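You operate a simulated robot arm through the tools that you are given. There is no shell and no other tool.

Carry out the task below with a simulated two-armed robot. There is one attempt and no reset: what you move stays moved.

TASK
Run a fizz test on the sealed can with the blue band.
Fine: can in the fizz well, arm over it, pad down for the test and up again after; can and arm stay; lamp, drink type and turntable untouched. Set down upright: what you pick out. Where these are worked on the way, their far stop is far enough and under half their travel is too little: yellow knob marked fizz pad.

The check looks at the end state, three seconds after you hand in, the way a careful person would. Anything else that was tipped, shoved, dropped, spilled or broken makes it a failure.

THE ROBOT
Two 7-joint arms with two-finger parallel grippers on one trunk that stands fixed in place. Base frame: the origin is at the foot of the trunk, x ahead of it, y to its left, z up. Units: m, degrees, N and s.
The left shoulder is at [0.02, 0.17, 1.253], the right one opposite. With the tool pointing down near the work surface each hand reaches from about 0.1 to 0.66 m from the base axis, measured 20 degrees to its own side. Payload 3.8 kg a hand.
The tool frame of a hand sits at the grasp point between the pads (the TCP): z along the fingers, y along the line on which they close. The tips reach 0.03 m beyond it. Largest opening 0.11 m; finger width 0.02, thickness 0.01; the body of the gripper, 0.048 by 0.112 m, starts 0.055 m behind the TCP.
Orientation is that of the tool frame in the base frame, as a unit quaternion [x, y, z, w]. With the fingers straight down and closing along the base's y, the tool's x points along the base's -x, its y along +y and its z along -z.

THE INTERFACE
- The arms move only by the tool send_rows. It takes "left_steps", "right_steps" or both (then of equal length, played together; a hand with none holds still); each is a list of rows, each a list of 3 entries, a list of its own where there are three numbers: the gripper command, from -1 (fully open) to 1 (shut), values between in proportion, then the shift along the tool's x, y, z in units of 200 mm (1.0 is 200 mm), then the turn, a rotation vector about the tool's x, y, z in units of 90 degrees (1.0 is 90 degrees). In form: [[gripper, [tx, ty, tz], [wx, wy, wz]], ...]. A call has 1 to 20 rows; each row is the pose to reach, as a shift and turn from the pose commanded when the call began, along the tool's axes at that moment. A call with a number of a shift or a turn outside -1 to 1 is refused whole. A row lasts 0.2 s, in which the tool goes at most 0.05 m and 8.6 degrees; a call with a longer step from one row to the next is refused whole, and so is a gripper value outside its range. Where a pose cannot be reached the arm comes as near as it can. A force on the tool above 40 N (or 10 N above the force at the start of the call, whichever is more), or a blocked arm, ends the call early, and 0.2 s more pass. The fingers move at their own pace (about 0.072 m/s each) and stop on an object; they squeeze with about 28 N. The grip force told is the motor's: it shows also when the fingers shut on nothing. Time passes only in rows, and 0.2 s behind the last, so rows that repeat a pose let the fingers close. It gives the time, the measured TCP pose, the force on the tool (base axes), the opening and the grip force at its end, in the units of the frame above (readings bear some noise), with the torque about the TCP (base axes, N m) and any sound that the robot's microphone picked up.
- Cameras (640 x 400 px; columns grow to the right, rows downward): "scene" is now at [0.0964, 0.0508, 1.4095]; the picture's right is [0.56, -0.83, 0.00], its down [-0.43, -0.30, -0.85] and it looks along [0.70, 0.48, -0.53] (base axes); focal length 296 px, centre (320, 200). "left" rides on the left gripper at [0.072, -0.017, -0.103] in its tool frame; the picture's right is [0.23, 0.97, 0.00], its down [-0.76, 0.18, -0.62] and it looks along [-0.61, 0.14, 0.78] (tool axes); focal length 222 px, centre (320, 200). "right" rides on the right gripper at [0.072, 0.017, -0.103] in its tool frame; the picture's right is [-0.23, 0.97, 0.00], its down [-0.76, -0.18, -0.62] and it looks along [-0.61, -0.14, 0.78] (tool axes); focal length 222 px, centre (320, 200).
- capture(camera): a new picture of that camera. It takes no simulated time.
- raise_lower(by): slides the trunk up (or, below 0, down) by that many m; the arms and the scene camera ride with it, the base frame stays. It gives what a move gives, with no picture.
- turn_head(pan, tilt): turns the head with the scene camera to pan (to the left, within 80 degrees either way) and tilt (down, from -29 to 69), counted from straight ahead of the robot. It gives what a move gives.
- point_at(camera, pixels): there is no depth. For up to 12 entries [column, row, z] of the newest picture of that camera ("zoom" is the newest enlarged one), the place [x, y] in the base frame at which the ray of that pixel passes the height z, good to about 0.002 m. It takes no simulated time.
- zoom(camera, box): a new picture of the part [left, top, right, bottom] of that camera's present view, enlarged. It takes no simulated time.
- sign_off(): hands the job in; it is judged then, once.

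Open the grippers and draw the arms clear of the work before you hand the job in, unless the task says otherwise.

The tools are called as name(argument=value, ...) on one line, values as JSON. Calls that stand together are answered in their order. send_rows: Moves the arms, as the interface text tells. Its arguments: {"type":"object","properties":{"left_steps":{"type":"array","items":{"type":"array"}},"right_steps":{"type":"array","items":{"type":"array"}}},"required":[]} The other tools are called the same way: raise_lower (by) slides the trunk up or down; turn_head (pan, tilt) turns the head that bears the scene camera; capture (camera) takes a picture; point_at (camera, pixels) gives the place at which the rays of pixels pass given heights; zoom (camera, box) takes an enlarged picture of a part of a camera's view; sign_off () hands the job in.

At the start:

```text
time_s: 0.0
left_eef_pos: [0.315, 0.4076, 1.1959]
left_ee_rot: [0.0, 1.0, 0.0, 0.0]
left_force: [-0.2, 0.3, -0.3]
left_wrist_torque: [0.03, 0.0, 0.01]
left_gripper_width: 0.1102
left_gripper_force: 0.0
right_eef_pos: [0.4173, 0.0604, 1.1657]
right_ee_rot: [0.0, 1.0, -0.001, 0.0]
right_force: [0.1, 0.2, 1.0]
right_wrist_torque: [0.0, 0.0, -0.02]
right_gripper_width: 0.1101
right_gripper_force: 0.0
trunk travel left (down, up): [-0.35, 0.22]
head pan, tilt: [34.3, 31.7]
```

scene: 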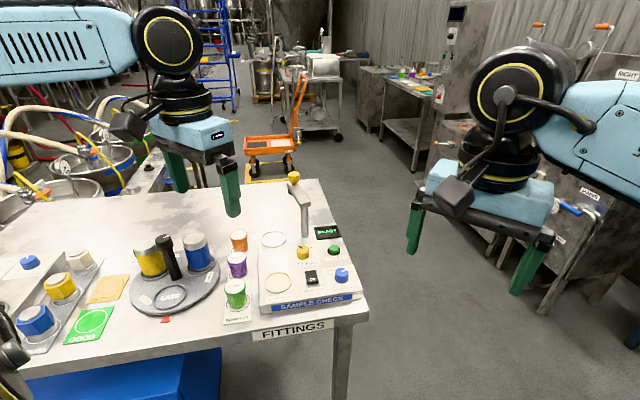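
right: 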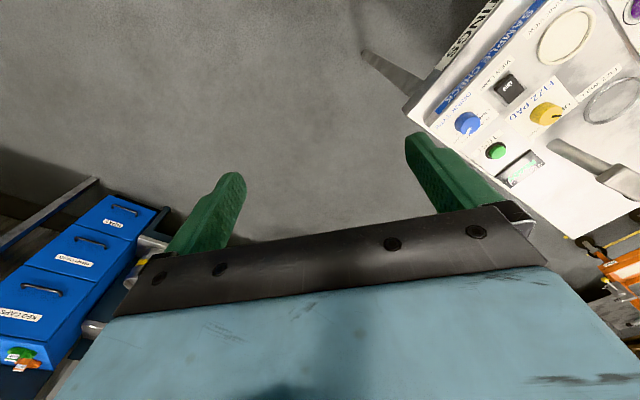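
left: 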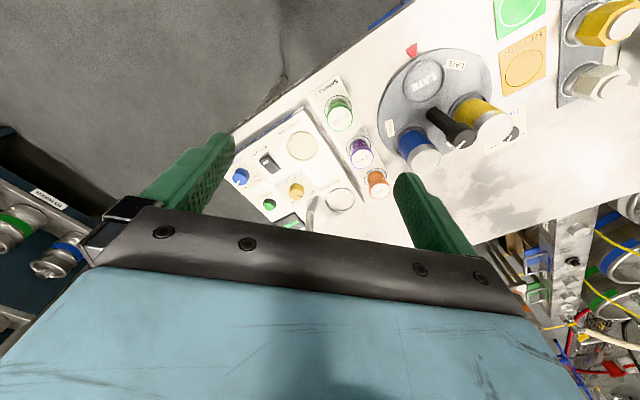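

The scene shows a table with a turntable holding cans, a rack of samples, and a SAMPLE CHECK panel with a swing arm. I'll zoom in on these regions for detail.

zoom(camera="scene", box=[220, 160, 380, 340])

zoom(camera="scene", box=[0, 220, 260, 382])

zoom(camera="left", box=[220, 60, 420, 240])

zoom(camera="right", box=[420, 0, 640, 240])

```text
2.22 times, centred on (300, 250) of scene
```

zoom: 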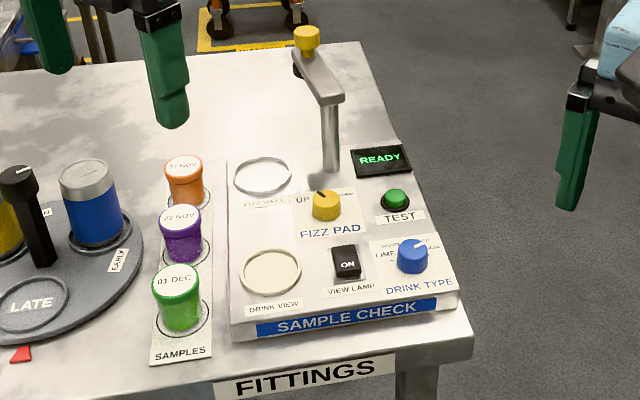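

```text
2.46 times, centred on (130, 301) of scene
```

zoom: 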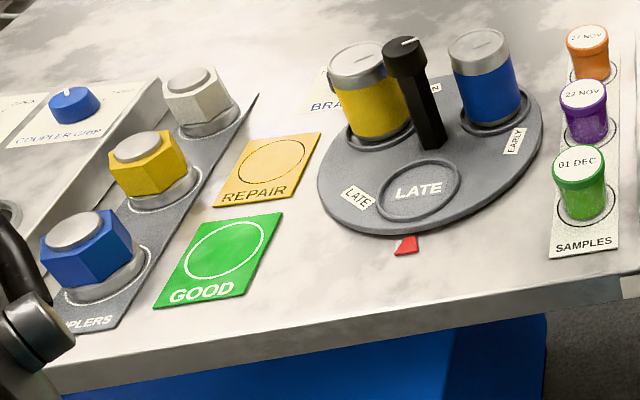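

```text
2.22 times, centred on (320, 150) of left
```

zoom: 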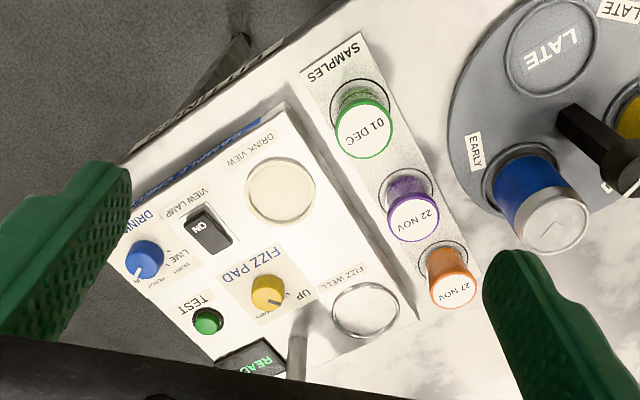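

```text
1.67 times, centred on (530, 120) of right
```

zoom: 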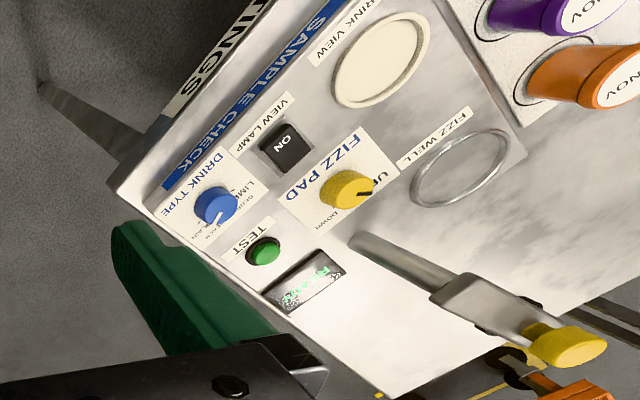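

The blue can on the turntable is at about (198, 252). Before committing, I'll look around with the head for any other blue-banded cans.

turn_head(pan=75, tilt=40)

capture(camera="scene")

turn_head(pan=0, tilt=40)

capture(camera="scene")

turn_head(pan=-60, tilt=40)

capture(camera="scene")

```text
time_s: 1.1
left_eef_pos: [0.3134, 0.4078, 1.1965]
left_ee_rot: [-0.001, 1.0, 0.0, 0.0]
left_force: [-0.8, 0.5, -0.7]
left_wrist_torque: [0.0, -0.01, 0.02]
left_gripper_width: 0.1102
left_gripper_force: 0.0
right_eef_pos: [0.4177, 0.0602, 1.167]
right_ee_rot: [0.0, 1.0, 0.0, -0.001]
right_force: [0.1, 0.1, -0.2]
right_wrist_torque: [-0.01, -0.03, 0.01]
right_gripper_width: 0.1101
right_gripper_force: 0.1
trunk travel left (down, up): [-0.35, 0.22]
head pan, tilt: [75.0, 40.0]
```

```text
taken
```

scene: 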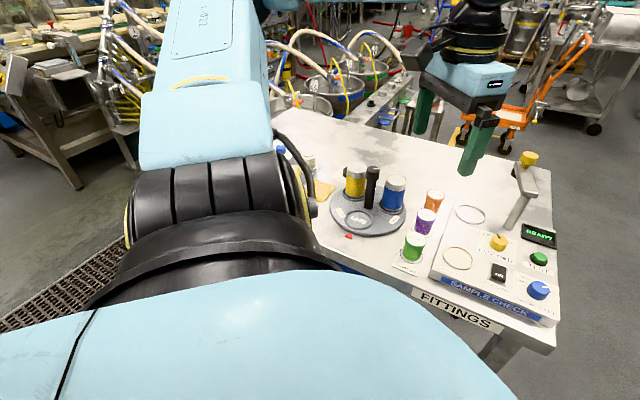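

```text
time_s: 2.5
left_eef_pos: [0.3149, 0.4081, 1.197]
left_ee_rot: [-0.001, 1.0, -0.001, -0.001]
left_force: [-0.1, -0.8, -1.0]
left_wrist_torque: [0.0, 0.01, -0.03]
left_gripper_width: 0.11
left_gripper_force: 0.0
right_eef_pos: [0.4174, 0.0593, 1.1676]
right_ee_rot: [0.0, 1.0, 0.0, 0.0]
right_force: [0.7, 0.0, 0.3]
right_wrist_torque: [0.0, 0.03, -0.01]
right_gripper_width: 0.1101
right_gripper_force: 0.1
trunk travel left (down, up): [-0.35, 0.22]
head pan, tilt: [0.0, 40.0]
```

```text
taken
```

scene: 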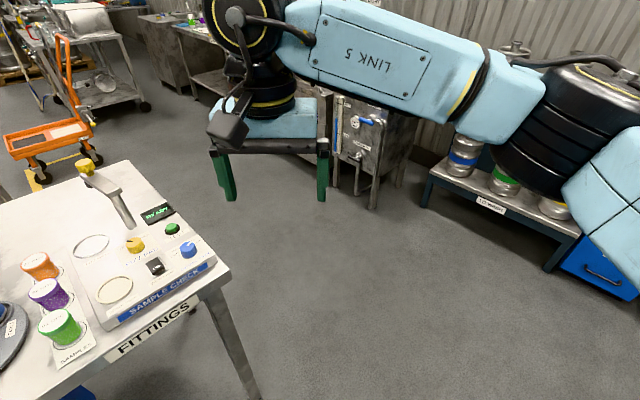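

```text
time_s: 3.8
left_eef_pos: [0.3145, 0.4072, 1.1973]
left_ee_rot: [0.0, 1.0, 0.0, 0.0]
left_force: [0.5, -0.1, -0.5]
left_wrist_torque: [-0.03, 0.01, 0.02]
left_gripper_width: 0.11
left_gripper_force: 0.0
right_eef_pos: [0.4176, 0.0606, 1.1667]
right_ee_rot: [0.0, 1.0, 0.0, 0.0]
right_force: [-0.2, 0.8, 0.1]
right_wrist_torque: [0.01, 0.01, -0.02]
right_gripper_width: 0.1101
right_gripper_force: 0.1
trunk travel left (down, up): [-0.35, 0.22]
head pan, tilt: [-60.0, 40.0]
```

```text
taken
```

scene: 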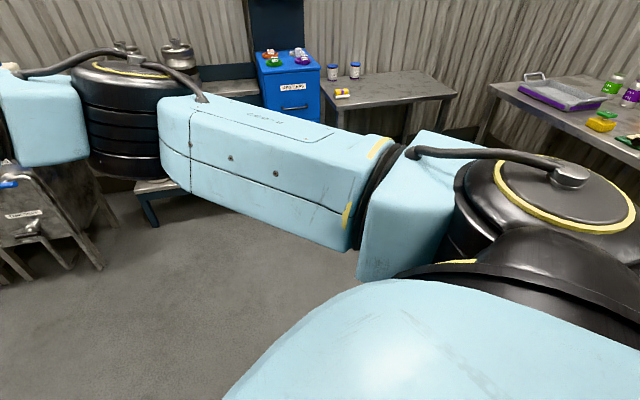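

Only the turntable can is within reach; other items are far background. I'll aim the head at the work area and take a new picture for measurement.

turn_head(pan=40, tilt=48)

capture(camera="scene")

capture(camera="left")

capture(camera="right")

```text
time_s: 5.6
left_eef_pos: [0.314, 0.4074, 1.1965]
left_ee_rot: [0.001, 1.0, 0.001, 0.0]
left_force: [0.3, 0.8, -0.6]
left_wrist_torque: [-0.01, 0.0, 0.0]
left_gripper_width: 0.1102
left_gripper_force: 0.0
right_eef_pos: [0.4172, 0.0588, 1.1662]
right_ee_rot: [0.0, 1.0, -0.001, 0.0]
right_force: [0.5, 0.2, -0.6]
right_wrist_torque: [0.02, -0.01, 0.0]
right_gripper_width: 0.1098
right_gripper_force: 0.0
trunk travel left (down, up): [-0.35, 0.22]
head pan, tilt: [40.0, 48.0]
```

```text
taken
```

scene: 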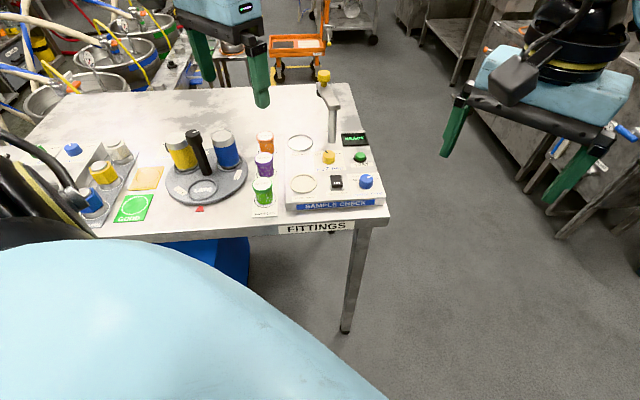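

```text
taken
```

left: 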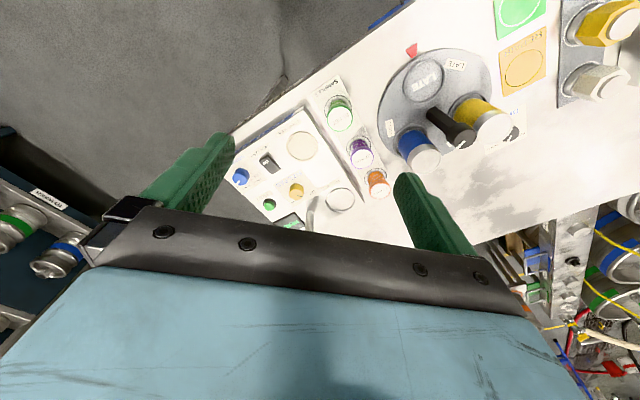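

```text
taken
```

right: 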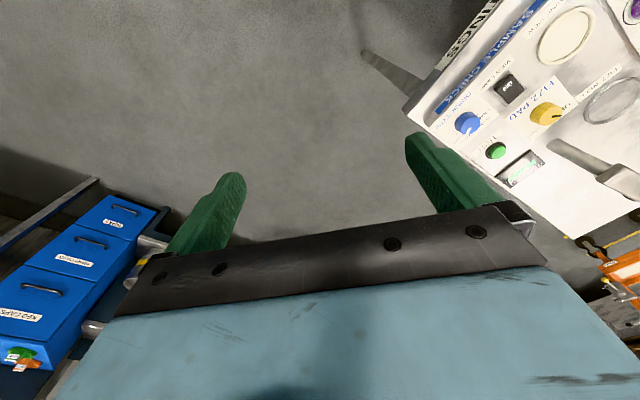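

To find the bench height, I'll compare rays from scene and left camera for the red marker (scene (199,209), left (411,50)), drink view and fizz well circles at several heights.

point_at(camera="scene", pixels=[[199, 209, 0.8], [199, 209, 0.9], [303, 183, 0.8], [303, 183, 0.9], [300, 143, 0.8], [300, 143, 0.9], [388, 217, 0.8], [388, 217, 0.9]])

point_at(camera="left", pixels=[[411, 50, 0.8], [411, 50, 0.9], [301, 146, 0.8], [301, 146, 0.9], [339, 200, 0.8], [339, 200, 0.9]])

```text
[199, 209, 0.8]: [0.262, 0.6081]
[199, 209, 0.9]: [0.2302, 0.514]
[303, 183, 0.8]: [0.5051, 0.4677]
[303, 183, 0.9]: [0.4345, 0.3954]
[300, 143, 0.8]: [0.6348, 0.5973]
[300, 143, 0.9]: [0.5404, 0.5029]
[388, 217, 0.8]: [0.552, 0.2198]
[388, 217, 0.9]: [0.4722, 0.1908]
```

```text
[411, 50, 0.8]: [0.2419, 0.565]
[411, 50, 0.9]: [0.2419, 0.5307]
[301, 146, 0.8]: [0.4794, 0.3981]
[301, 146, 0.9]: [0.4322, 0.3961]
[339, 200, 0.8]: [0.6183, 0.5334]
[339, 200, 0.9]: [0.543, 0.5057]
```

Bench top is near z≈0.872 and the panel top ≈0.897. I'll zoom in for details of the can and the swing arm.

zoom(camera="scene", box=[260, 60, 400, 220])

zoom(camera="scene", box=[150, 110, 290, 220])

zoom(camera="left", box=[360, 40, 540, 180])

zoom(camera="right", box=[480, 60, 640, 220])

```text
2.50 times, centred on (330, 140) of scene
```

zoom: 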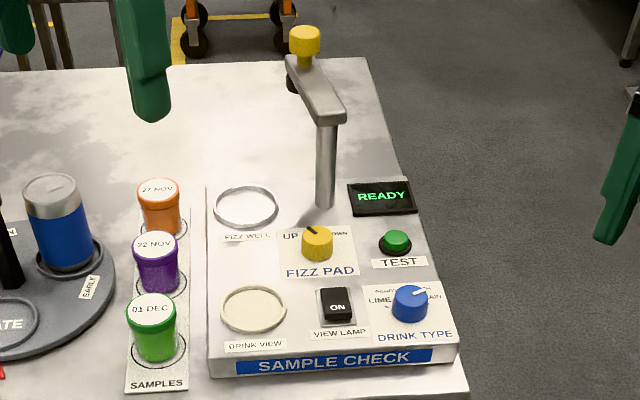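

```text
3.64 times, centred on (220, 165) of scene
```

zoom: 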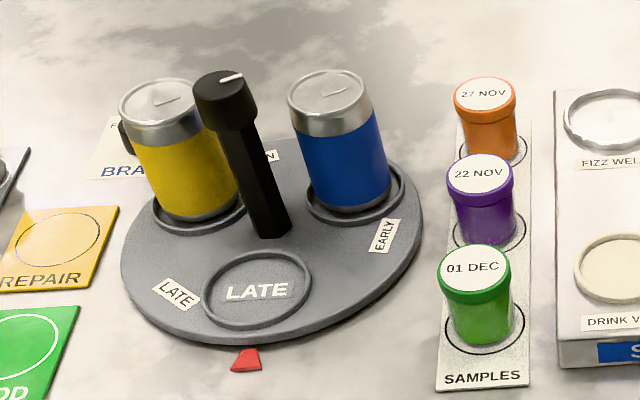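

```text
2.86 times, centred on (450, 110) of left
```

zoom: 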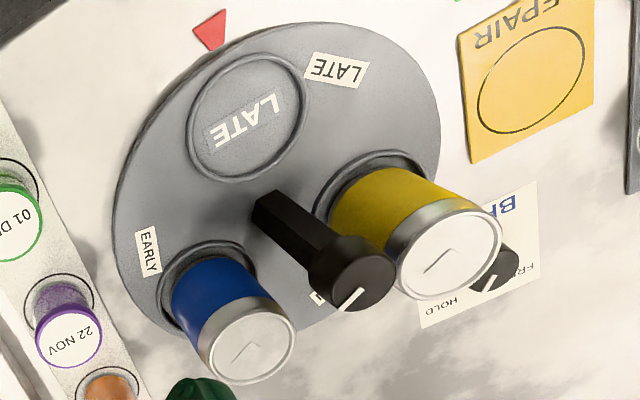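

```text
2.50 times, centred on (560, 140) of right
```

zoom: 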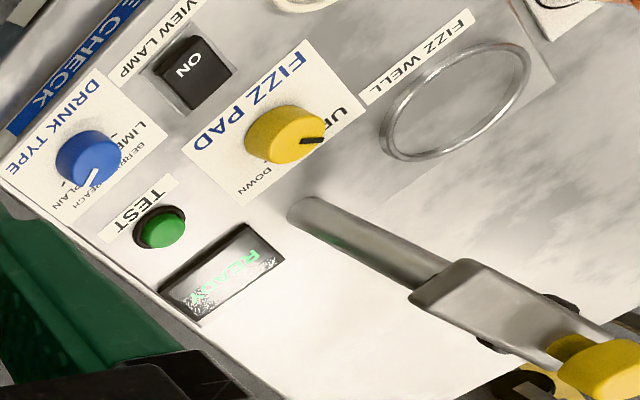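

Now I'll measure the post, arm and knob positions using the right camera's zoom (post base zoom (305,215), arm post top ~(445,290), yellow handle ~(605,365)) against the scene view.

point_at(camera="zoom", pixels=[[305, 215, 0.897], [450, 280, 0.95], [450, 280, 1.0], [450, 280, 1.05], [600, 350, 0.95], [600, 350, 1.0], [600, 350, 1.05], [285, 135, 0.92], [160, 228, 0.91], [455, 103, 0.897]])

point_at(camera="scene", pixels=[[332, 142, 0.897], [331, 108, 0.95], [331, 108, 1.0], [331, 108, 1.05], [323, 72, 0.95], [323, 72, 1.0], [323, 72, 1.05], [329, 157, 0.92], [360, 157, 0.91], [300, 143, 0.897]])

point_at(camera="left", pixels=[[412, 144, 0.897], [421, 156, 1.0], [296, 190, 0.92], [269, 204, 0.91]])

```text
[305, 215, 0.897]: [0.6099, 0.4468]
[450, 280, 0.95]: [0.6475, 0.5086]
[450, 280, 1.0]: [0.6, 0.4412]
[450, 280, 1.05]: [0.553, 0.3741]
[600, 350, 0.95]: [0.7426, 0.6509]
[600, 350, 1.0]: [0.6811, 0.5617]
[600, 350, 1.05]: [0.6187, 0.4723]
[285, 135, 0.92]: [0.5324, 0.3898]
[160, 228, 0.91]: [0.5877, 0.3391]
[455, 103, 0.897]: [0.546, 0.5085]
```

```text
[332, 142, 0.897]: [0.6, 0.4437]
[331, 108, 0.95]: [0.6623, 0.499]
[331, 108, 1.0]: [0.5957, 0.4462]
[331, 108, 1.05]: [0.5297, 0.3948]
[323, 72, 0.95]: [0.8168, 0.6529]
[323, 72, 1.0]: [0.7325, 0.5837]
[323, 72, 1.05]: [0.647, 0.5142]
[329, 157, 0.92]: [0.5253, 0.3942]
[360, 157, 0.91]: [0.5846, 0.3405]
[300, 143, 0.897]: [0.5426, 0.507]
```

```text
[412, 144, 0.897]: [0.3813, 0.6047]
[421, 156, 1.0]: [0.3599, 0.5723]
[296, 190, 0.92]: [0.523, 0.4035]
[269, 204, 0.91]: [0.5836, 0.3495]
```

Post sits at about (0.605, 0.445), well at about (0.543, 0.508). Now I'll measure the blue can with zooms from both the scene and left cameras.

zoom(camera="scene", box=[195, 120, 259, 180])

point_at(camera="zoom", pixels=[[320, 200, 0.9]])

zoom(camera="left", box=[380, 110, 460, 180])

point_at(camera="zoom", pixels=[[320, 200, 0.9]])

```text
6.67 times, centred on (227, 150) of scene
```

zoom: 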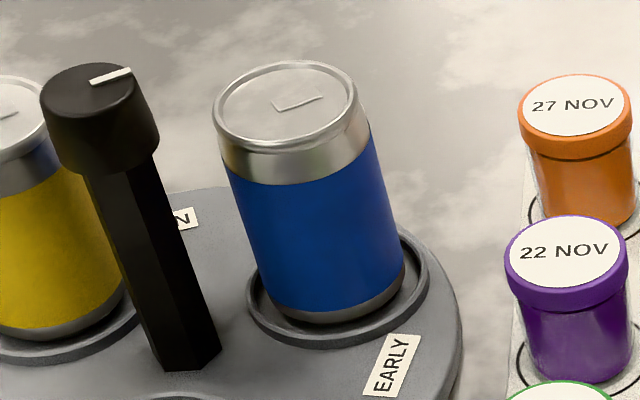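

```text
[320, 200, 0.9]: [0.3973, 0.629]
```

```text
5.71 times, centred on (420, 145) of left
```

zoom: 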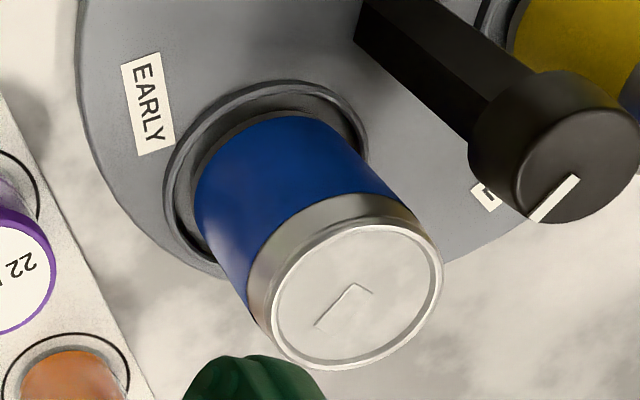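

```text
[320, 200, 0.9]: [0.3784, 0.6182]
```

The can's sealed lid shows in both views: lid centre scene (221.8,135.5), left (426.5,162). I'll triangulate lid centre, edges and base.

point_at(camera="scene", pixels=[[221.8, 135.5, 0.95], [221.8, 135.5, 1.0], [211.2, 137.2, 0.98], [233, 134, 0.98], [229, 163, 0.88], [203, 183, 0.88]])

point_at(camera="left", pixels=[[426.5, 162, 0.95], [426.5, 162, 1.0], [411.5, 163, 0.98], [441.3, 160, 0.98], [411, 142, 0.88], [424, 80, 0.88]])

```text
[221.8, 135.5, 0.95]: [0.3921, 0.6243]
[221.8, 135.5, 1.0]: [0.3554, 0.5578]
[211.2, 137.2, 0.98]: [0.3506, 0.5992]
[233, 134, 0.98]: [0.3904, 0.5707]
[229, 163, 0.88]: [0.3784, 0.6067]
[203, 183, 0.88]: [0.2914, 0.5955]
```

```text
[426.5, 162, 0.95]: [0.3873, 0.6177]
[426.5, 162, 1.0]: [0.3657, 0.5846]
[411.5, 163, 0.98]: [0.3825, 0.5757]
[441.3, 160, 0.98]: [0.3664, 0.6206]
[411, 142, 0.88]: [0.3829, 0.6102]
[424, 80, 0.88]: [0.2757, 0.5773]
```

Can centre ≈ (0.382, 0.608), lid at z≈0.962. Next I'll triangulate the turntable handle top (scene (194,137), left (461,136)), the yellow can, and the nearby sample jars.

point_at(camera="scene", pixels=[[192, 133, 0.95], [192, 133, 1.0], [192, 133, 1.05], [207.5, 174, 0.88], [176, 138, 0.962], [264, 133, 0.92], [263, 158, 0.92], [266, 148, 0.875], [245, 178, 0.88], [168, 178, 0.88]])

point_at(camera="left", pixels=[[466, 137, 0.95], [466, 137, 1.0], [466, 137, 1.05], [434, 115, 0.88], [489, 121, 0.962], [376, 185, 0.92], [362, 158, 0.92]])

```text
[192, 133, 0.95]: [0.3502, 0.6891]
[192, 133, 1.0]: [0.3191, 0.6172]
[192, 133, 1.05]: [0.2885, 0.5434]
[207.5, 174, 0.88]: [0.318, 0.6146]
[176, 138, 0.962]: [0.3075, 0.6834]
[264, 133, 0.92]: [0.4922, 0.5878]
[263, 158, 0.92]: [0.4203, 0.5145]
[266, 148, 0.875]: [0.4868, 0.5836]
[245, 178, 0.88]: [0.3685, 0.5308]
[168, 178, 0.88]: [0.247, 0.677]
```

```text
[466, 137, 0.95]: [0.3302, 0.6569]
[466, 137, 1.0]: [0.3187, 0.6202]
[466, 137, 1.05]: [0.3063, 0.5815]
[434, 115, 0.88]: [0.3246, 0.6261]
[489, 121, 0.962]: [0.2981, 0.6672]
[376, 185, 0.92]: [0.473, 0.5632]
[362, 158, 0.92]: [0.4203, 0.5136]
```

The handle stands at (0.320, 0.619) with its top at z≈1.0, so fingers closing along y clear it. I'll move the left hand above the can with fingertips well above everything, then look.

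send_rows(left_steps=[[-1, [-0.057, 0.16, 0.06], [0, 0, 0]], [-1, [-0.113, 0.33, 0.13], [0, 0, 0]], [-1, [-0.17, 0.5, 0.19], [0, 0, 0]], [-1, [-0.227, 0.667, 0.257], [0, 0, 0]], [-1, [-0.283, 0.83, 0.32], [0, 0, 0]], [-1, [-0.34, 1.0, 0.335], [0, 0, 0]], [-1, [-0.34, 1.0, 0.335], [0, 0, 0]]])

capture(camera="left")

capture(camera="scene")

```text
time_s: 7.2
left_eef_pos: [0.3812, 0.605, 1.13]
left_ee_rot: [0.0, 1.0, 0.0, 0.001]
left_force: [0.1, -0.2, -0.3]
left_wrist_torque: [0.01, 0.02, 0.03]
left_gripper_width: 0.1102
left_gripper_force: 0.1
right_eef_pos: [0.4163, 0.0586, 1.1665]
right_ee_rot: [0.0, 1.0, 0.0, 0.0]
right_force: [-0.3, -0.1, 0.6]
right_wrist_torque: [0.01, 0.01, 0.02]
right_gripper_width: 0.1101
right_gripper_force: 0.1
trunk travel left (down, up): [-0.35, 0.22]
head pan, tilt: [40.0, 48.0]
```

```text
taken
```

left: 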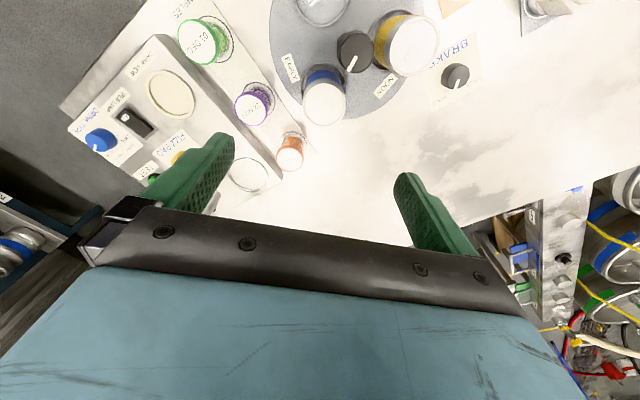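

```text
taken
```

scene: 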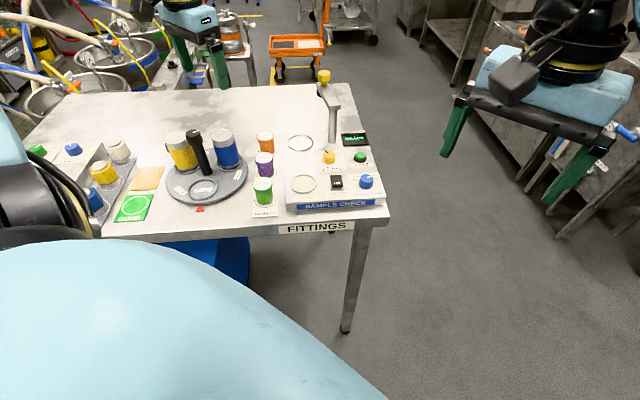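

Now the can lid appears at left (325,104) and handle cap at (354,52). I'll zoom for accurate measurement and check the brake knob state.

zoom(camera="left", box=[260, 0, 480, 140])

point_at(camera="left", pixels=[[325, 104, 0.95], [325, 104, 0.962], [325, 104, 0.975], [354, 52, 0.98], [354, 52, 1.0], [354, 52, 1.02]])

```text
2.86 times, centred on (370, 70) of left
```

zoom: 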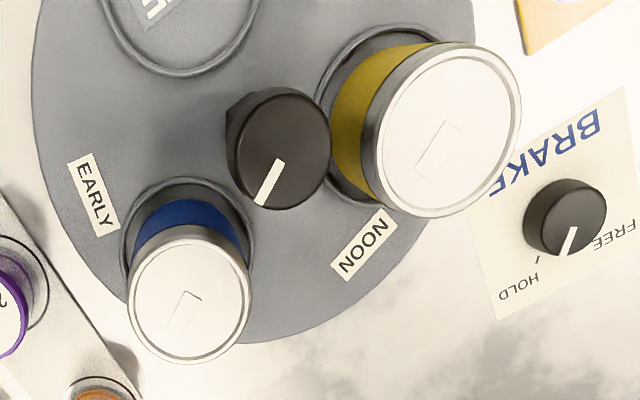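

```text
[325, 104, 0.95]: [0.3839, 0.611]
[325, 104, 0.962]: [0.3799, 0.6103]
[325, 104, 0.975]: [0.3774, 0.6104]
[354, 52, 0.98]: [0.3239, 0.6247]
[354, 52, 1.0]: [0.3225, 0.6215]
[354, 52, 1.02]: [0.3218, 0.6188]
```

The can's centre is about 5 mm to +y of the TCP axis by image offset. I'll yaw the tool 30° to keep the hand camera away from the handle, shift by that offset, and descend to z≈1.03.

send_rows(left_steps=[[-1, [0.002, 0.01, 0.08], [0, 0, -0.083]], [-1, [0.004, 0.02, 0.18], [0, 0, -0.167]], [-1, [0.006, 0.025, 0.3], [0, 0, -0.25]], [-1, [0.006, 0.025, 0.42], [0, 0, -0.333]], [-1, [0.006, 0.025, 0.5], [0, 0, -0.333]], [-1, [0.006, 0.025, 0.5], [0, 0, -0.333]]])

capture(camera="left")

zoom(camera="scene", box=[130, 70, 290, 210])

```text
time_s: 8.6
left_eef_pos: [0.38, 0.6115, 1.028]
left_ee_rot: [-0.259, 0.966, 0.0, 0.001]
left_force: [-0.2, 0.1, -0.8]
left_wrist_torque: [0.01, -0.01, 0.01]
left_gripper_width: 0.1101
left_gripper_force: 0.1
right_eef_pos: [0.4177, 0.0584, 1.1653]
right_ee_rot: [0.0, 1.0, 0.0, 0.001]
right_force: [-0.7, -0.6, 0.1]
right_wrist_torque: [-0.01, -0.08, 0.03]
right_gripper_width: 0.1101
right_gripper_force: 0.0
trunk travel left (down, up): [-0.35, 0.22]
head pan, tilt: [40.0, 48.0]
```

```text
taken
```

left: 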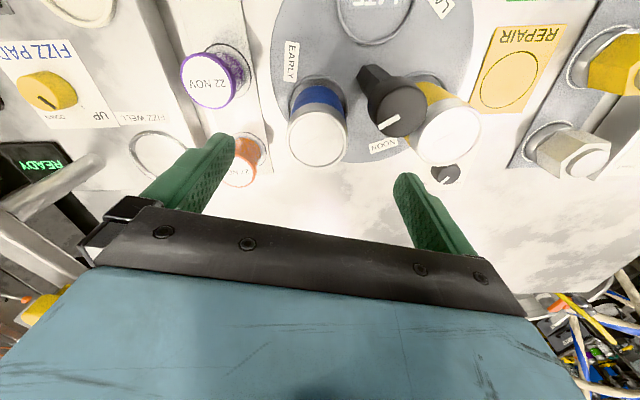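

```text
2.86 times, centred on (210, 140) of scene
```

zoom: 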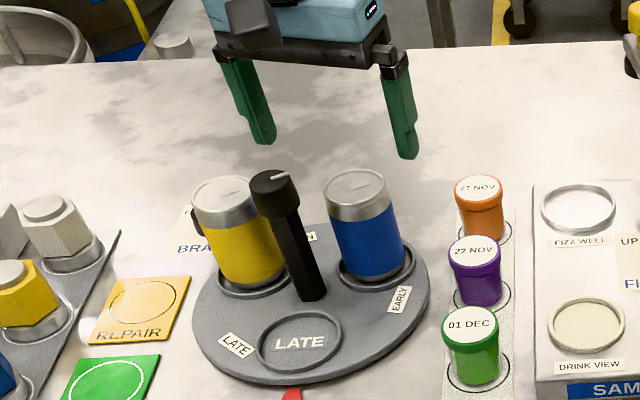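

The lid is near left (317,138), close to the predicted axis point (320,141). I'll zoom to refine.

zoom(camera="left", box=[260, 75, 380, 175])

```text
4.00 times, centred on (320, 125) of left
```

zoom: 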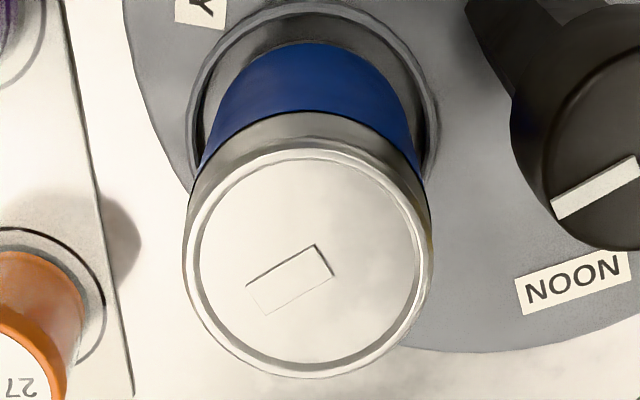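

Lid centre is at left (317,140): 2–3 mm off in tool −y. I'll correct that, reduce yaw to 15° for clearance between the gripper body and the handle cap, and lower to z≈0.95.

send_rows(left_steps=[[-1, [0.003, -0.012, 0.0], [0, 0, 0.083]], [-1, [0.003, -0.012, 0.05], [0, 0, 0.167]], [-1, [0.003, -0.012, 0.15], [0, 0, 0.167]], [-1, [0.003, -0.012, 0.25], [0, 0, 0.167]], [-1, [0.003, -0.012, 0.34], [0, 0, 0.167]], [-1, [0.003, -0.012, 0.395], [0, 0, 0.167]], [-1, [0.003, -0.012, 0.395], [0, 0, 0.167]]])

capture(camera="left")

zoom(camera="scene", box=[130, 70, 290, 210])

```text
time_s: 10.2
left_eef_pos: [0.3825, 0.6093, 0.9505]
left_ee_rot: [-0.129, 0.992, 0.001, 0.0]
left_force: [-1.1, -1.0, 0.3]
left_wrist_torque: [-0.02, -0.01, 0.0]
left_gripper_width: 0.1099
left_gripper_force: 0.0
right_eef_pos: [0.4166, 0.0592, 1.1658]
right_ee_rot: [0.001, 1.0, 0.0, 0.0]
right_force: [0.2, -0.2, 0.2]
right_wrist_torque: [-0.01, 0.0, 0.0]
right_gripper_width: 0.1099
right_gripper_force: 0.1
trunk travel left (down, up): [-0.35, 0.22]
head pan, tilt: [40.0, 48.0]
```

```text
taken
```

left: 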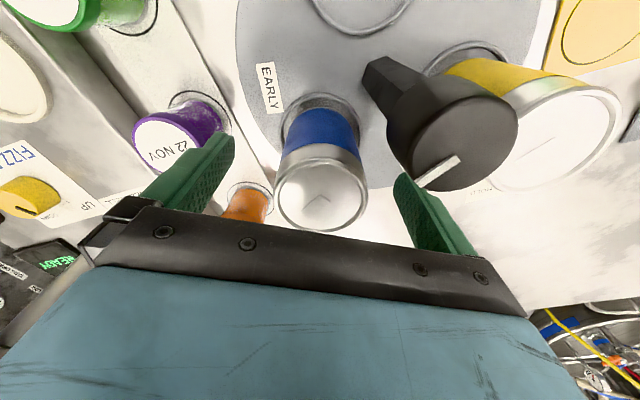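

```text
2.86 times, centred on (210, 140) of scene
```

zoom: 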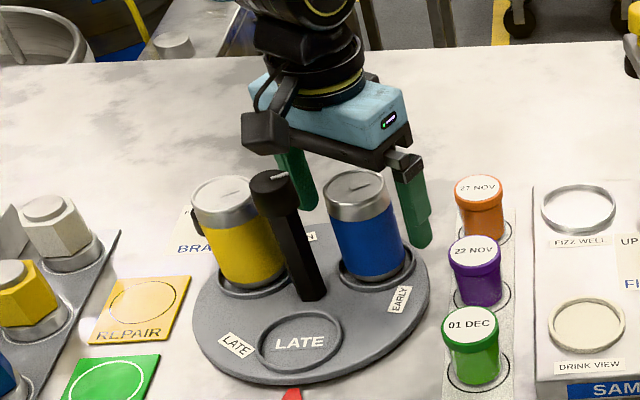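

Open fingers straddle the can. I'll zoom to check the lid's centring between fingers before closing.

zoom(camera="left", box=[220, 100, 420, 240])

```text
2.86 times, centred on (320, 170) of left
```

zoom: 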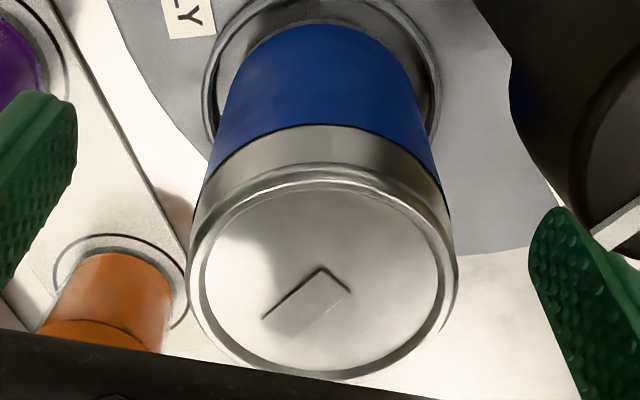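

The lid centre is at (321,195), centred within about 1 mm. I'll close the fingers in stages, holding position.

send_rows(left_steps=[[-0.5, [0, 0, 0], [0, 0, 0]], [-0.1, [0, 0, 0], [0, 0, 0]], [0.0, [0, 0, 0], [0, 0, 0]], [0.0, [0, 0, 0], [0, 0, 0]]])

zoom(camera="left", box=[220, 100, 420, 240])

```text
time_s: 11.2
left_eef_pos: [0.3829, 0.6096, 0.9518]
left_ee_rot: [-0.131, 0.991, 0.0, 0.0]
left_force: [0.1, 0.2, 0.5]
left_wrist_torque: [-0.02, -0.03, -0.03]
left_gripper_width: 0.0551
left_gripper_force: 0.1
right_eef_pos: [0.4174, 0.0588, 1.1669]
right_ee_rot: [0.0, 1.0, -0.001, -0.001]
right_force: [0.0, 0.2, 1.0]
right_wrist_torque: [0.04, -0.01, 0.0]
right_gripper_width: 0.11
right_gripper_force: 0.0
trunk travel left (down, up): [-0.35, 0.22]
head pan, tilt: [40.0, 48.0]
```

```text
2.86 times, centred on (320, 170) of left
```

zoom: 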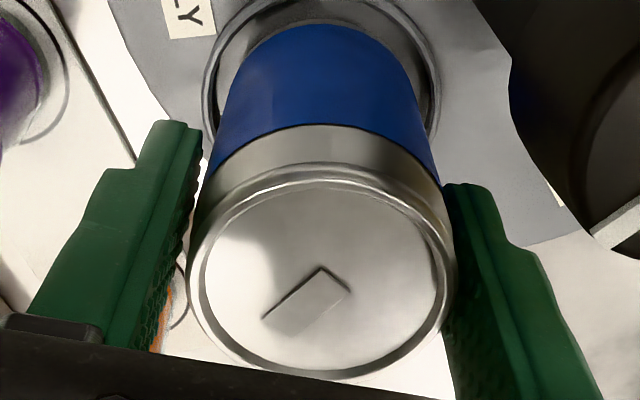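

Gaps on both sides look near equal (left finger inner edge ~200, right ~447 versus can 205–445). I'll close fully and let the grip settle.

send_rows(left_steps=[[0.05, [0, 0, 0], [0, 0, 0]], [0.1, [0, 0, 0], [0, 0, 0]], [0.3, [0, 0, 0], [0, 0, 0]], [1, [0, 0, 0], [0, 0, 0]], [1, [0, 0, 0], [0, 0, 0]]])

zoom(camera="left", box=[220, 100, 420, 240])

zoom(camera="scene", box=[130, 70, 290, 210])

```text
time_s: 12.4
left_eef_pos: [0.3824, 0.6107, 0.9502]
left_ee_rot: [-0.129, 0.992, 0.0, 0.0]
left_force: [-1.1, 0.9, 0.2]
left_wrist_torque: [0.02, -0.02, -0.02]
left_gripper_width: 0.0517
left_gripper_force: 28.5
right_eef_pos: [0.4181, 0.0595, 1.166]
right_ee_rot: [0.0, 1.0, 0.0, 0.0]
right_force: [0.1, 0.1, -0.1]
right_wrist_torque: [0.0, -0.01, 0.06]
right_gripper_width: 0.1102
right_gripper_force: 0.1
trunk travel left (down, up): [-0.35, 0.22]
head pan, tilt: [40.0, 48.0]
```

```text
2.86 times, centred on (320, 170) of left
```

zoom: 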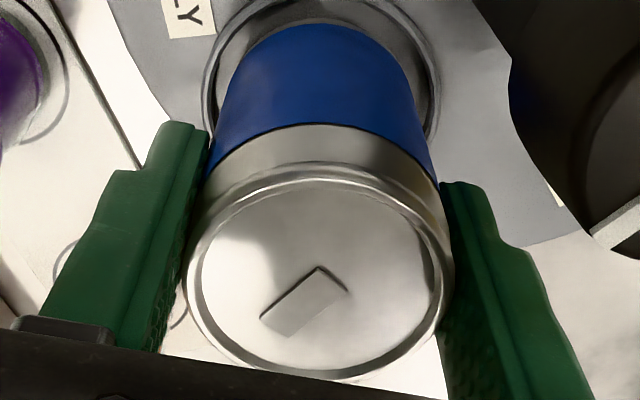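

```text
2.86 times, centred on (210, 140) of scene
```

zoom: 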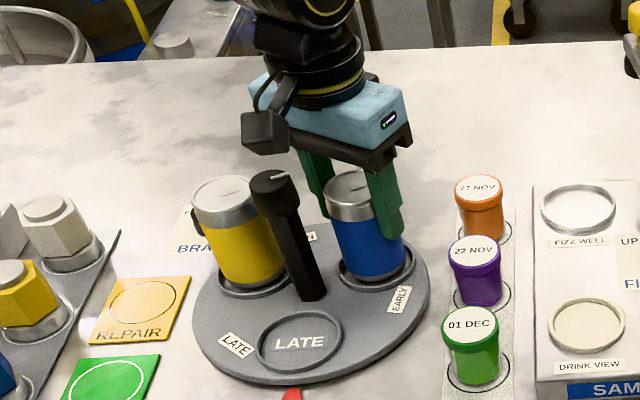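

Grip is firm (0.0517 m, 28 N) and the turntable hasn't moved. I'll lift straight up about 0.12 m.

send_rows(left_steps=[[1, [0, 0, -0.03], [0, 0, 0]], [1, [0, 0, -0.1], [0, 0, 0]], [1, [0, 0, -0.2], [0, 0, 0]], [1, [0, 0, -0.32], [0, 0, 0]], [1, [0, 0, -0.45], [0, 0, 0]], [1, [0, 0, -0.56], [0, 0, 0]], [1, [0, 0, -0.6], [0, 0, 0]], [1, [0, 0, -0.6], [0, 0, 0]]])

capture(camera="left")

capture(camera="scene")

```text
time_s: 14.2
left_eef_pos: [0.3837, 0.611, 1.0678]
left_ee_rot: [-0.13, 0.992, 0.0, -0.001]
left_force: [0.3, -0.4, 0.7]
left_wrist_torque: [0.0, 0.0, 0.01]
left_gripper_width: 0.0
left_gripper_force: 27.7
right_eef_pos: [0.4166, 0.0591, 1.1673]
right_ee_rot: [0.0, 1.0, -0.001, 0.001]
right_force: [-0.3, 0.0, -0.2]
right_wrist_torque: [0.02, -0.02, -0.03]
right_gripper_width: 0.11
right_gripper_force: 0.1
trunk travel left (down, up): [-0.35, 0.22]
head pan, tilt: [40.0, 48.0]
```

```text
taken
```

left: 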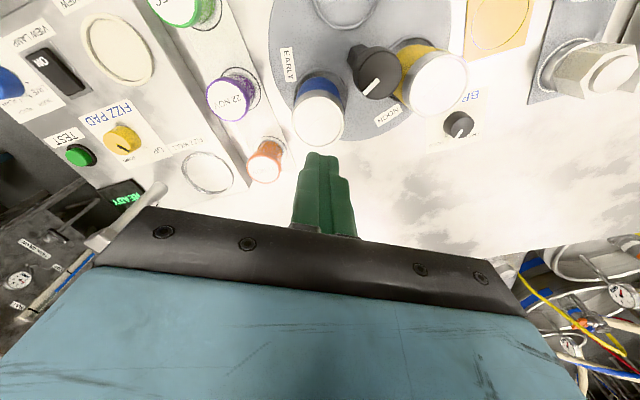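

```text
taken
```

scene: 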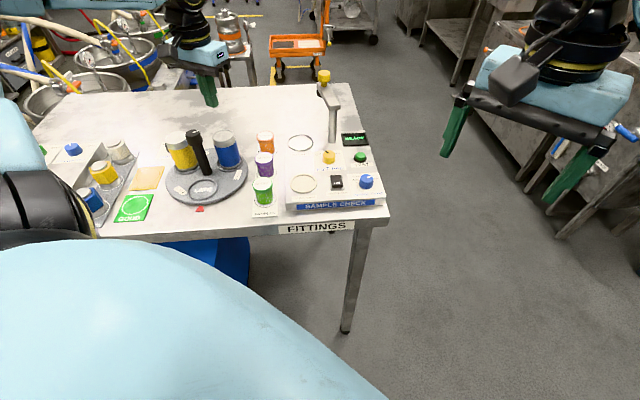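

The fingers closed to 0: they slid off the can's tapered silver neck, and the can stayed in its ring. I'll check the can and turntable before a lower grip on the blue body.

zoom(camera="scene", box=[190, 115, 260, 185])

zoom(camera="left", box=[260, 30, 400, 150])

```text
5.71 times, centred on (225, 150) of scene
```

zoom: 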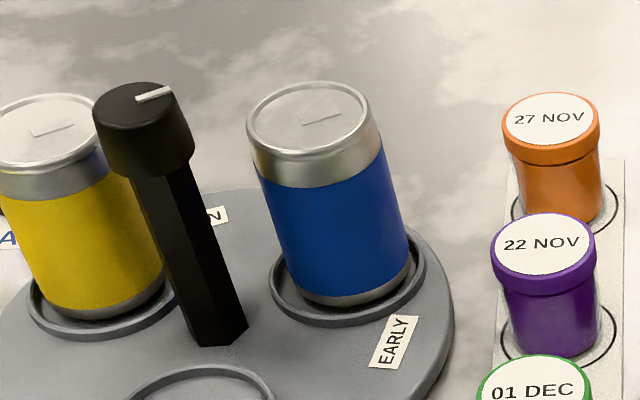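

```text
3.33 times, centred on (330, 90) of left
```

zoom: 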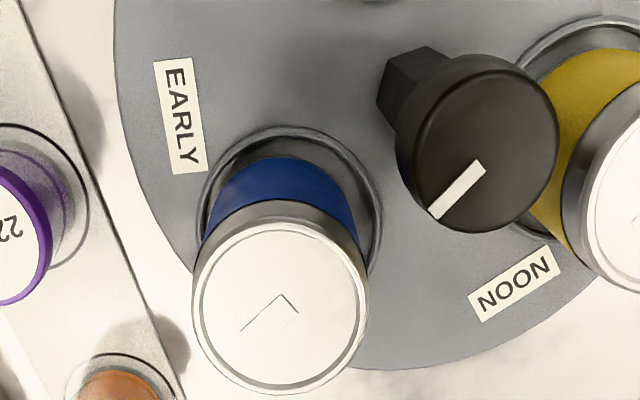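

The can is upright and the turntable is unmoved. I'll reopen, yaw to 25°, offset slightly away from the handle and descend to z≈0.985 for a check.

send_rows(left_steps=[[-1, [0, 0, 0], [0, 0, 0]], [-1, [0, 0, 0], [0, 0, -0.05]], [-1, [-0.02, -0.008, 0], [0, 0, -0.111]], [-1, [-0.02, -0.008, 0], [0, 0, -0.111]], [-1, [-0.02, -0.008, 0.15], [0, 0, -0.111]], [-1, [-0.02, -0.008, 0.3], [0, 0, -0.111]], [-1, [-0.02, -0.008, 0.42], [0, 0, -0.111]], [-1, [-0.02, -0.008, 0.42], [0, 0, -0.111]]])

zoom(camera="left", box=[220, 80, 420, 220])

zoom(camera="scene", box=[150, 70, 290, 190])

```text
time_s: 16.0
left_eef_pos: [0.3871, 0.6087, 0.9876]
left_ee_rot: [-0.215, 0.977, 0.0, 0.0]
left_force: [0.5, -0.5, 0.1]
left_wrist_torque: [0.01, 0.0, -0.02]
left_gripper_width: 0.1101
left_gripper_force: 0.0
right_eef_pos: [0.4166, 0.0585, 1.167]
right_ee_rot: [0.0, 1.0, -0.001, 0.0]
right_force: [-0.4, 0.2, 0.2]
right_wrist_torque: [0.02, -0.05, -0.02]
right_gripper_width: 0.1099
right_gripper_force: 0.1
trunk travel left (down, up): [-0.35, 0.22]
head pan, tilt: [40.0, 48.0]
```

```text
2.86 times, centred on (320, 150) of left
```

zoom: 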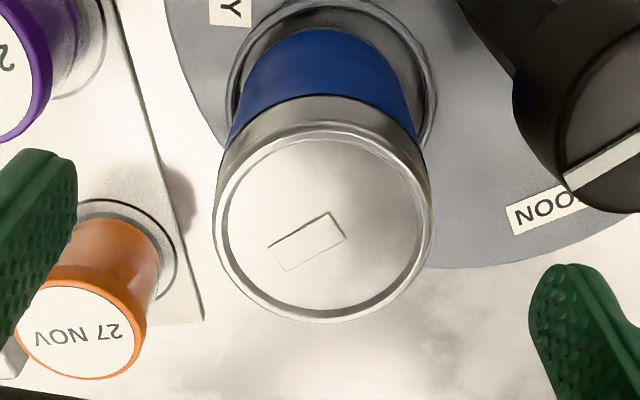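

```text
3.33 times, centred on (220, 130) of scene
```

zoom: 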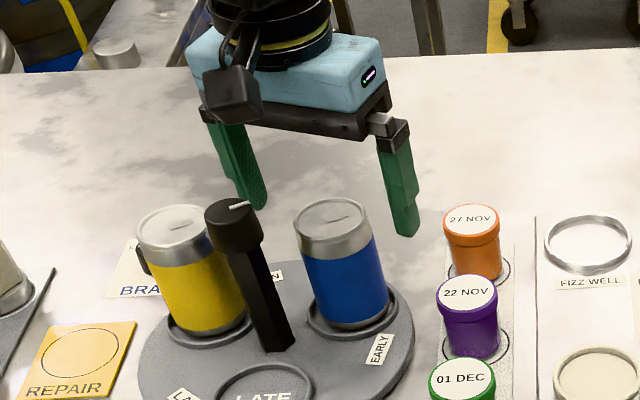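

Lid is centred at (321,158) as intended with the 4 mm x-offset. I'll descend further to z≈0.932 and check clearance to the handle.

send_rows(left_steps=[[-1, [0, 0, 0.08], [0, 0, 0]], [-1, [0, 0, 0.16], [0, 0, 0]], [-1, [0, 0, 0.23], [0, 0, 0]], [-1, [0, 0, 0.27], [0, 0, 0]], [-1, [0, 0, 0.27], [0, 0, 0]]])

zoom(camera="scene", box=[150, 90, 270, 190])

capture(camera="left")

```text
time_s: 17.2
left_eef_pos: [0.3855, 0.6098, 0.933]
left_ee_rot: [-0.216, 0.976, 0.0, 0.0]
left_force: [0.0, 0.1, 0.6]
left_wrist_torque: [-0.01, 0.03, 0.02]
left_gripper_width: 0.11
left_gripper_force: 0.1
right_eef_pos: [0.4176, 0.06, 1.1652]
right_ee_rot: [0.0, 1.0, 0.0, 0.0]
right_force: [1.0, -0.5, 0.6]
right_wrist_torque: [0.0, -0.01, 0.03]
right_gripper_width: 0.1102
right_gripper_force: 0.1
trunk travel left (down, up): [-0.35, 0.22]
head pan, tilt: [40.0, 48.0]
```

```text
4.00 times, centred on (210, 140) of scene
```

zoom: 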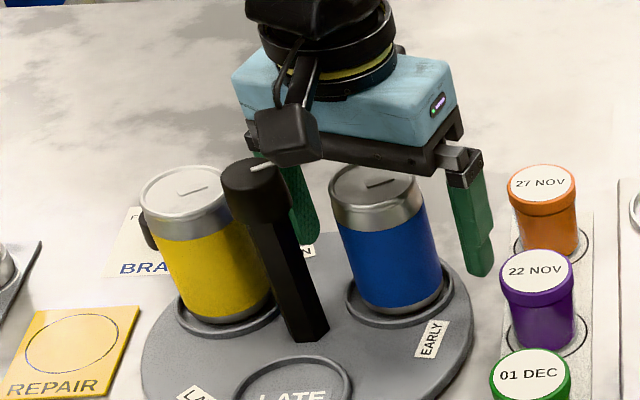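

```text
taken
```

left: 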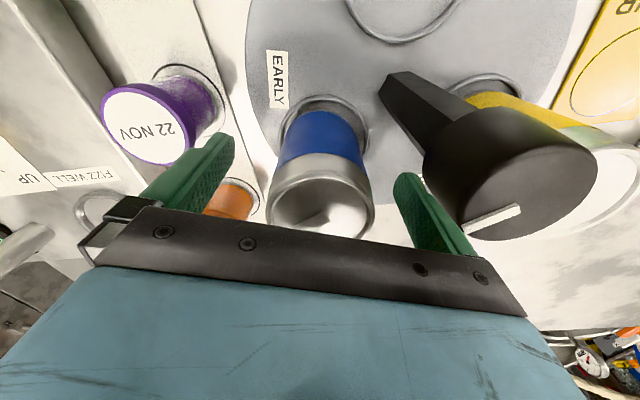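

Clearances look fine (handle cap well to the side of the gripper and camera). I'll lower another 13 mm, then close in stages on the blue body.

send_rows(left_steps=[[-1, [0, 0, 0.035], [0, 0, 0]], [-1, [0, 0, 0.065], [0, 0, 0]], [-0.5, [0, 0, 0.065], [0, 0, 0]], [-0.1, [0, 0, 0.065], [0, 0, 0]], [0.0, [0, 0, 0.065], [0, 0, 0]], [0.05, [0, 0, 0.065], [0, 0, 0]], [0.1, [0, 0, 0.065], [0, 0, 0]], [0.3, [0, 0, 0.065], [0, 0, 0]], [1, [0, 0, 0.065], [0, 0, 0]], [1, [0, 0, 0.065], [0, 0, 0]]])

capture(camera="left")

zoom(camera="scene", box=[150, 90, 270, 190])

```text
time_s: 19.4
left_eef_pos: [0.3859, 0.6094, 0.9197]
left_ee_rot: [-0.216, 0.976, 0.0, 0.0]
left_force: [-0.6, -0.6, -0.2]
left_wrist_torque: [0.03, 0.05, 0.0]
left_gripper_width: 0.0524
left_gripper_force: 27.9
right_eef_pos: [0.4176, 0.0581, 1.1674]
right_ee_rot: [0.0, 1.0, 0.0, 0.0]
right_force: [0.9, -0.9, -1.0]
right_wrist_torque: [-0.01, 0.03, 0.03]
right_gripper_width: 0.1099
right_gripper_force: 0.1
trunk travel left (down, up): [-0.35, 0.22]
head pan, tilt: [40.0, 48.0]
```

```text
taken
```

left: 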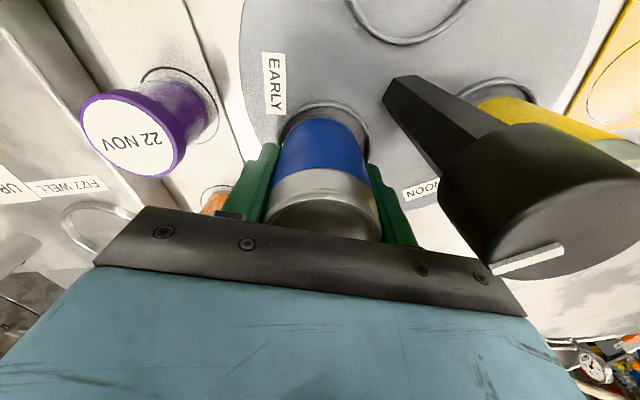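

```text
4.00 times, centred on (210, 140) of scene
```

zoom: 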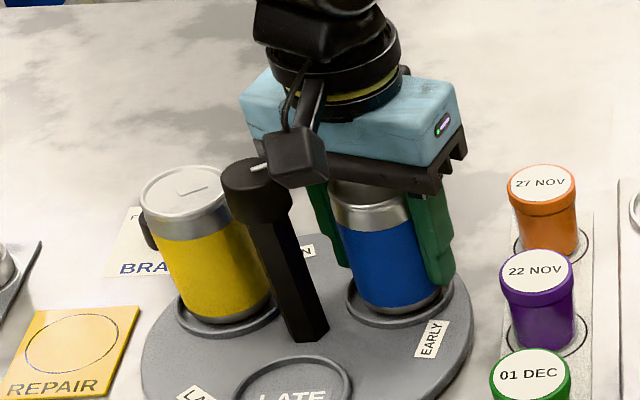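

Grip now spans the blue body at width 0.0524. I'll lift slowly 10 mm and check that the can follows.

send_rows(left_steps=[[1, [0, 0, -0.01], [0, 0, 0]], [1, [0, 0, -0.02], [0, 0, 0]], [1, [0, 0, -0.03], [0, 0, 0]], [1, [0, 0, -0.04], [0, 0, 0]], [1, [0, 0, -0.05], [0, 0, 0]], [1, [0, 0, -0.05], [0, 0, 0]]])

zoom(camera="scene", box=[150, 90, 270, 190])

capture(camera="left")

```text
time_s: 20.8
left_eef_pos: [0.386, 0.6095, 0.9289]
left_ee_rot: [-0.215, 0.977, 0.0, 0.0]
left_force: [-0.1, 1.0, -1.5]
left_wrist_torque: [-0.01, -0.03, -0.01]
left_gripper_width: 0.0527
left_gripper_force: 28.6
right_eef_pos: [0.4177, 0.0592, 1.1668]
right_ee_rot: [0.0, 1.0, 0.0, 0.0]
right_force: [0.1, 0.0, 0.4]
right_wrist_torque: [0.01, 0.02, 0.02]
right_gripper_width: 0.1101
right_gripper_force: 0.0
trunk travel left (down, up): [-0.35, 0.22]
head pan, tilt: [40.0, 48.0]
```

```text
4.00 times, centred on (210, 140) of scene
```

zoom: 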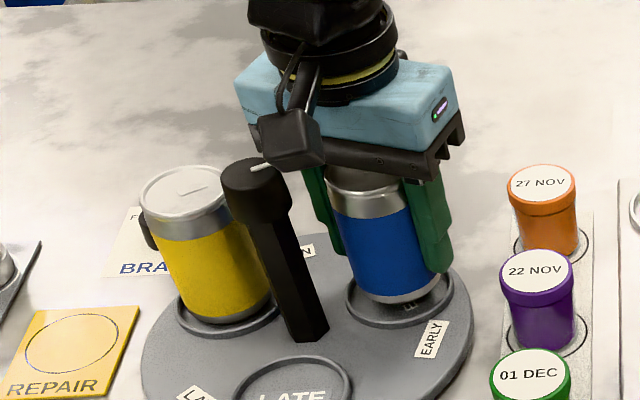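

```text
taken
```

left: 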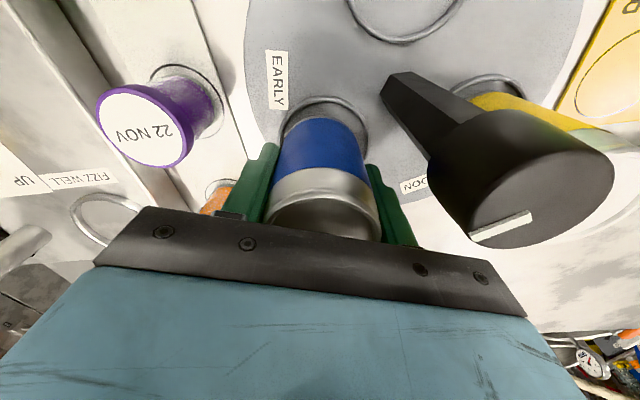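

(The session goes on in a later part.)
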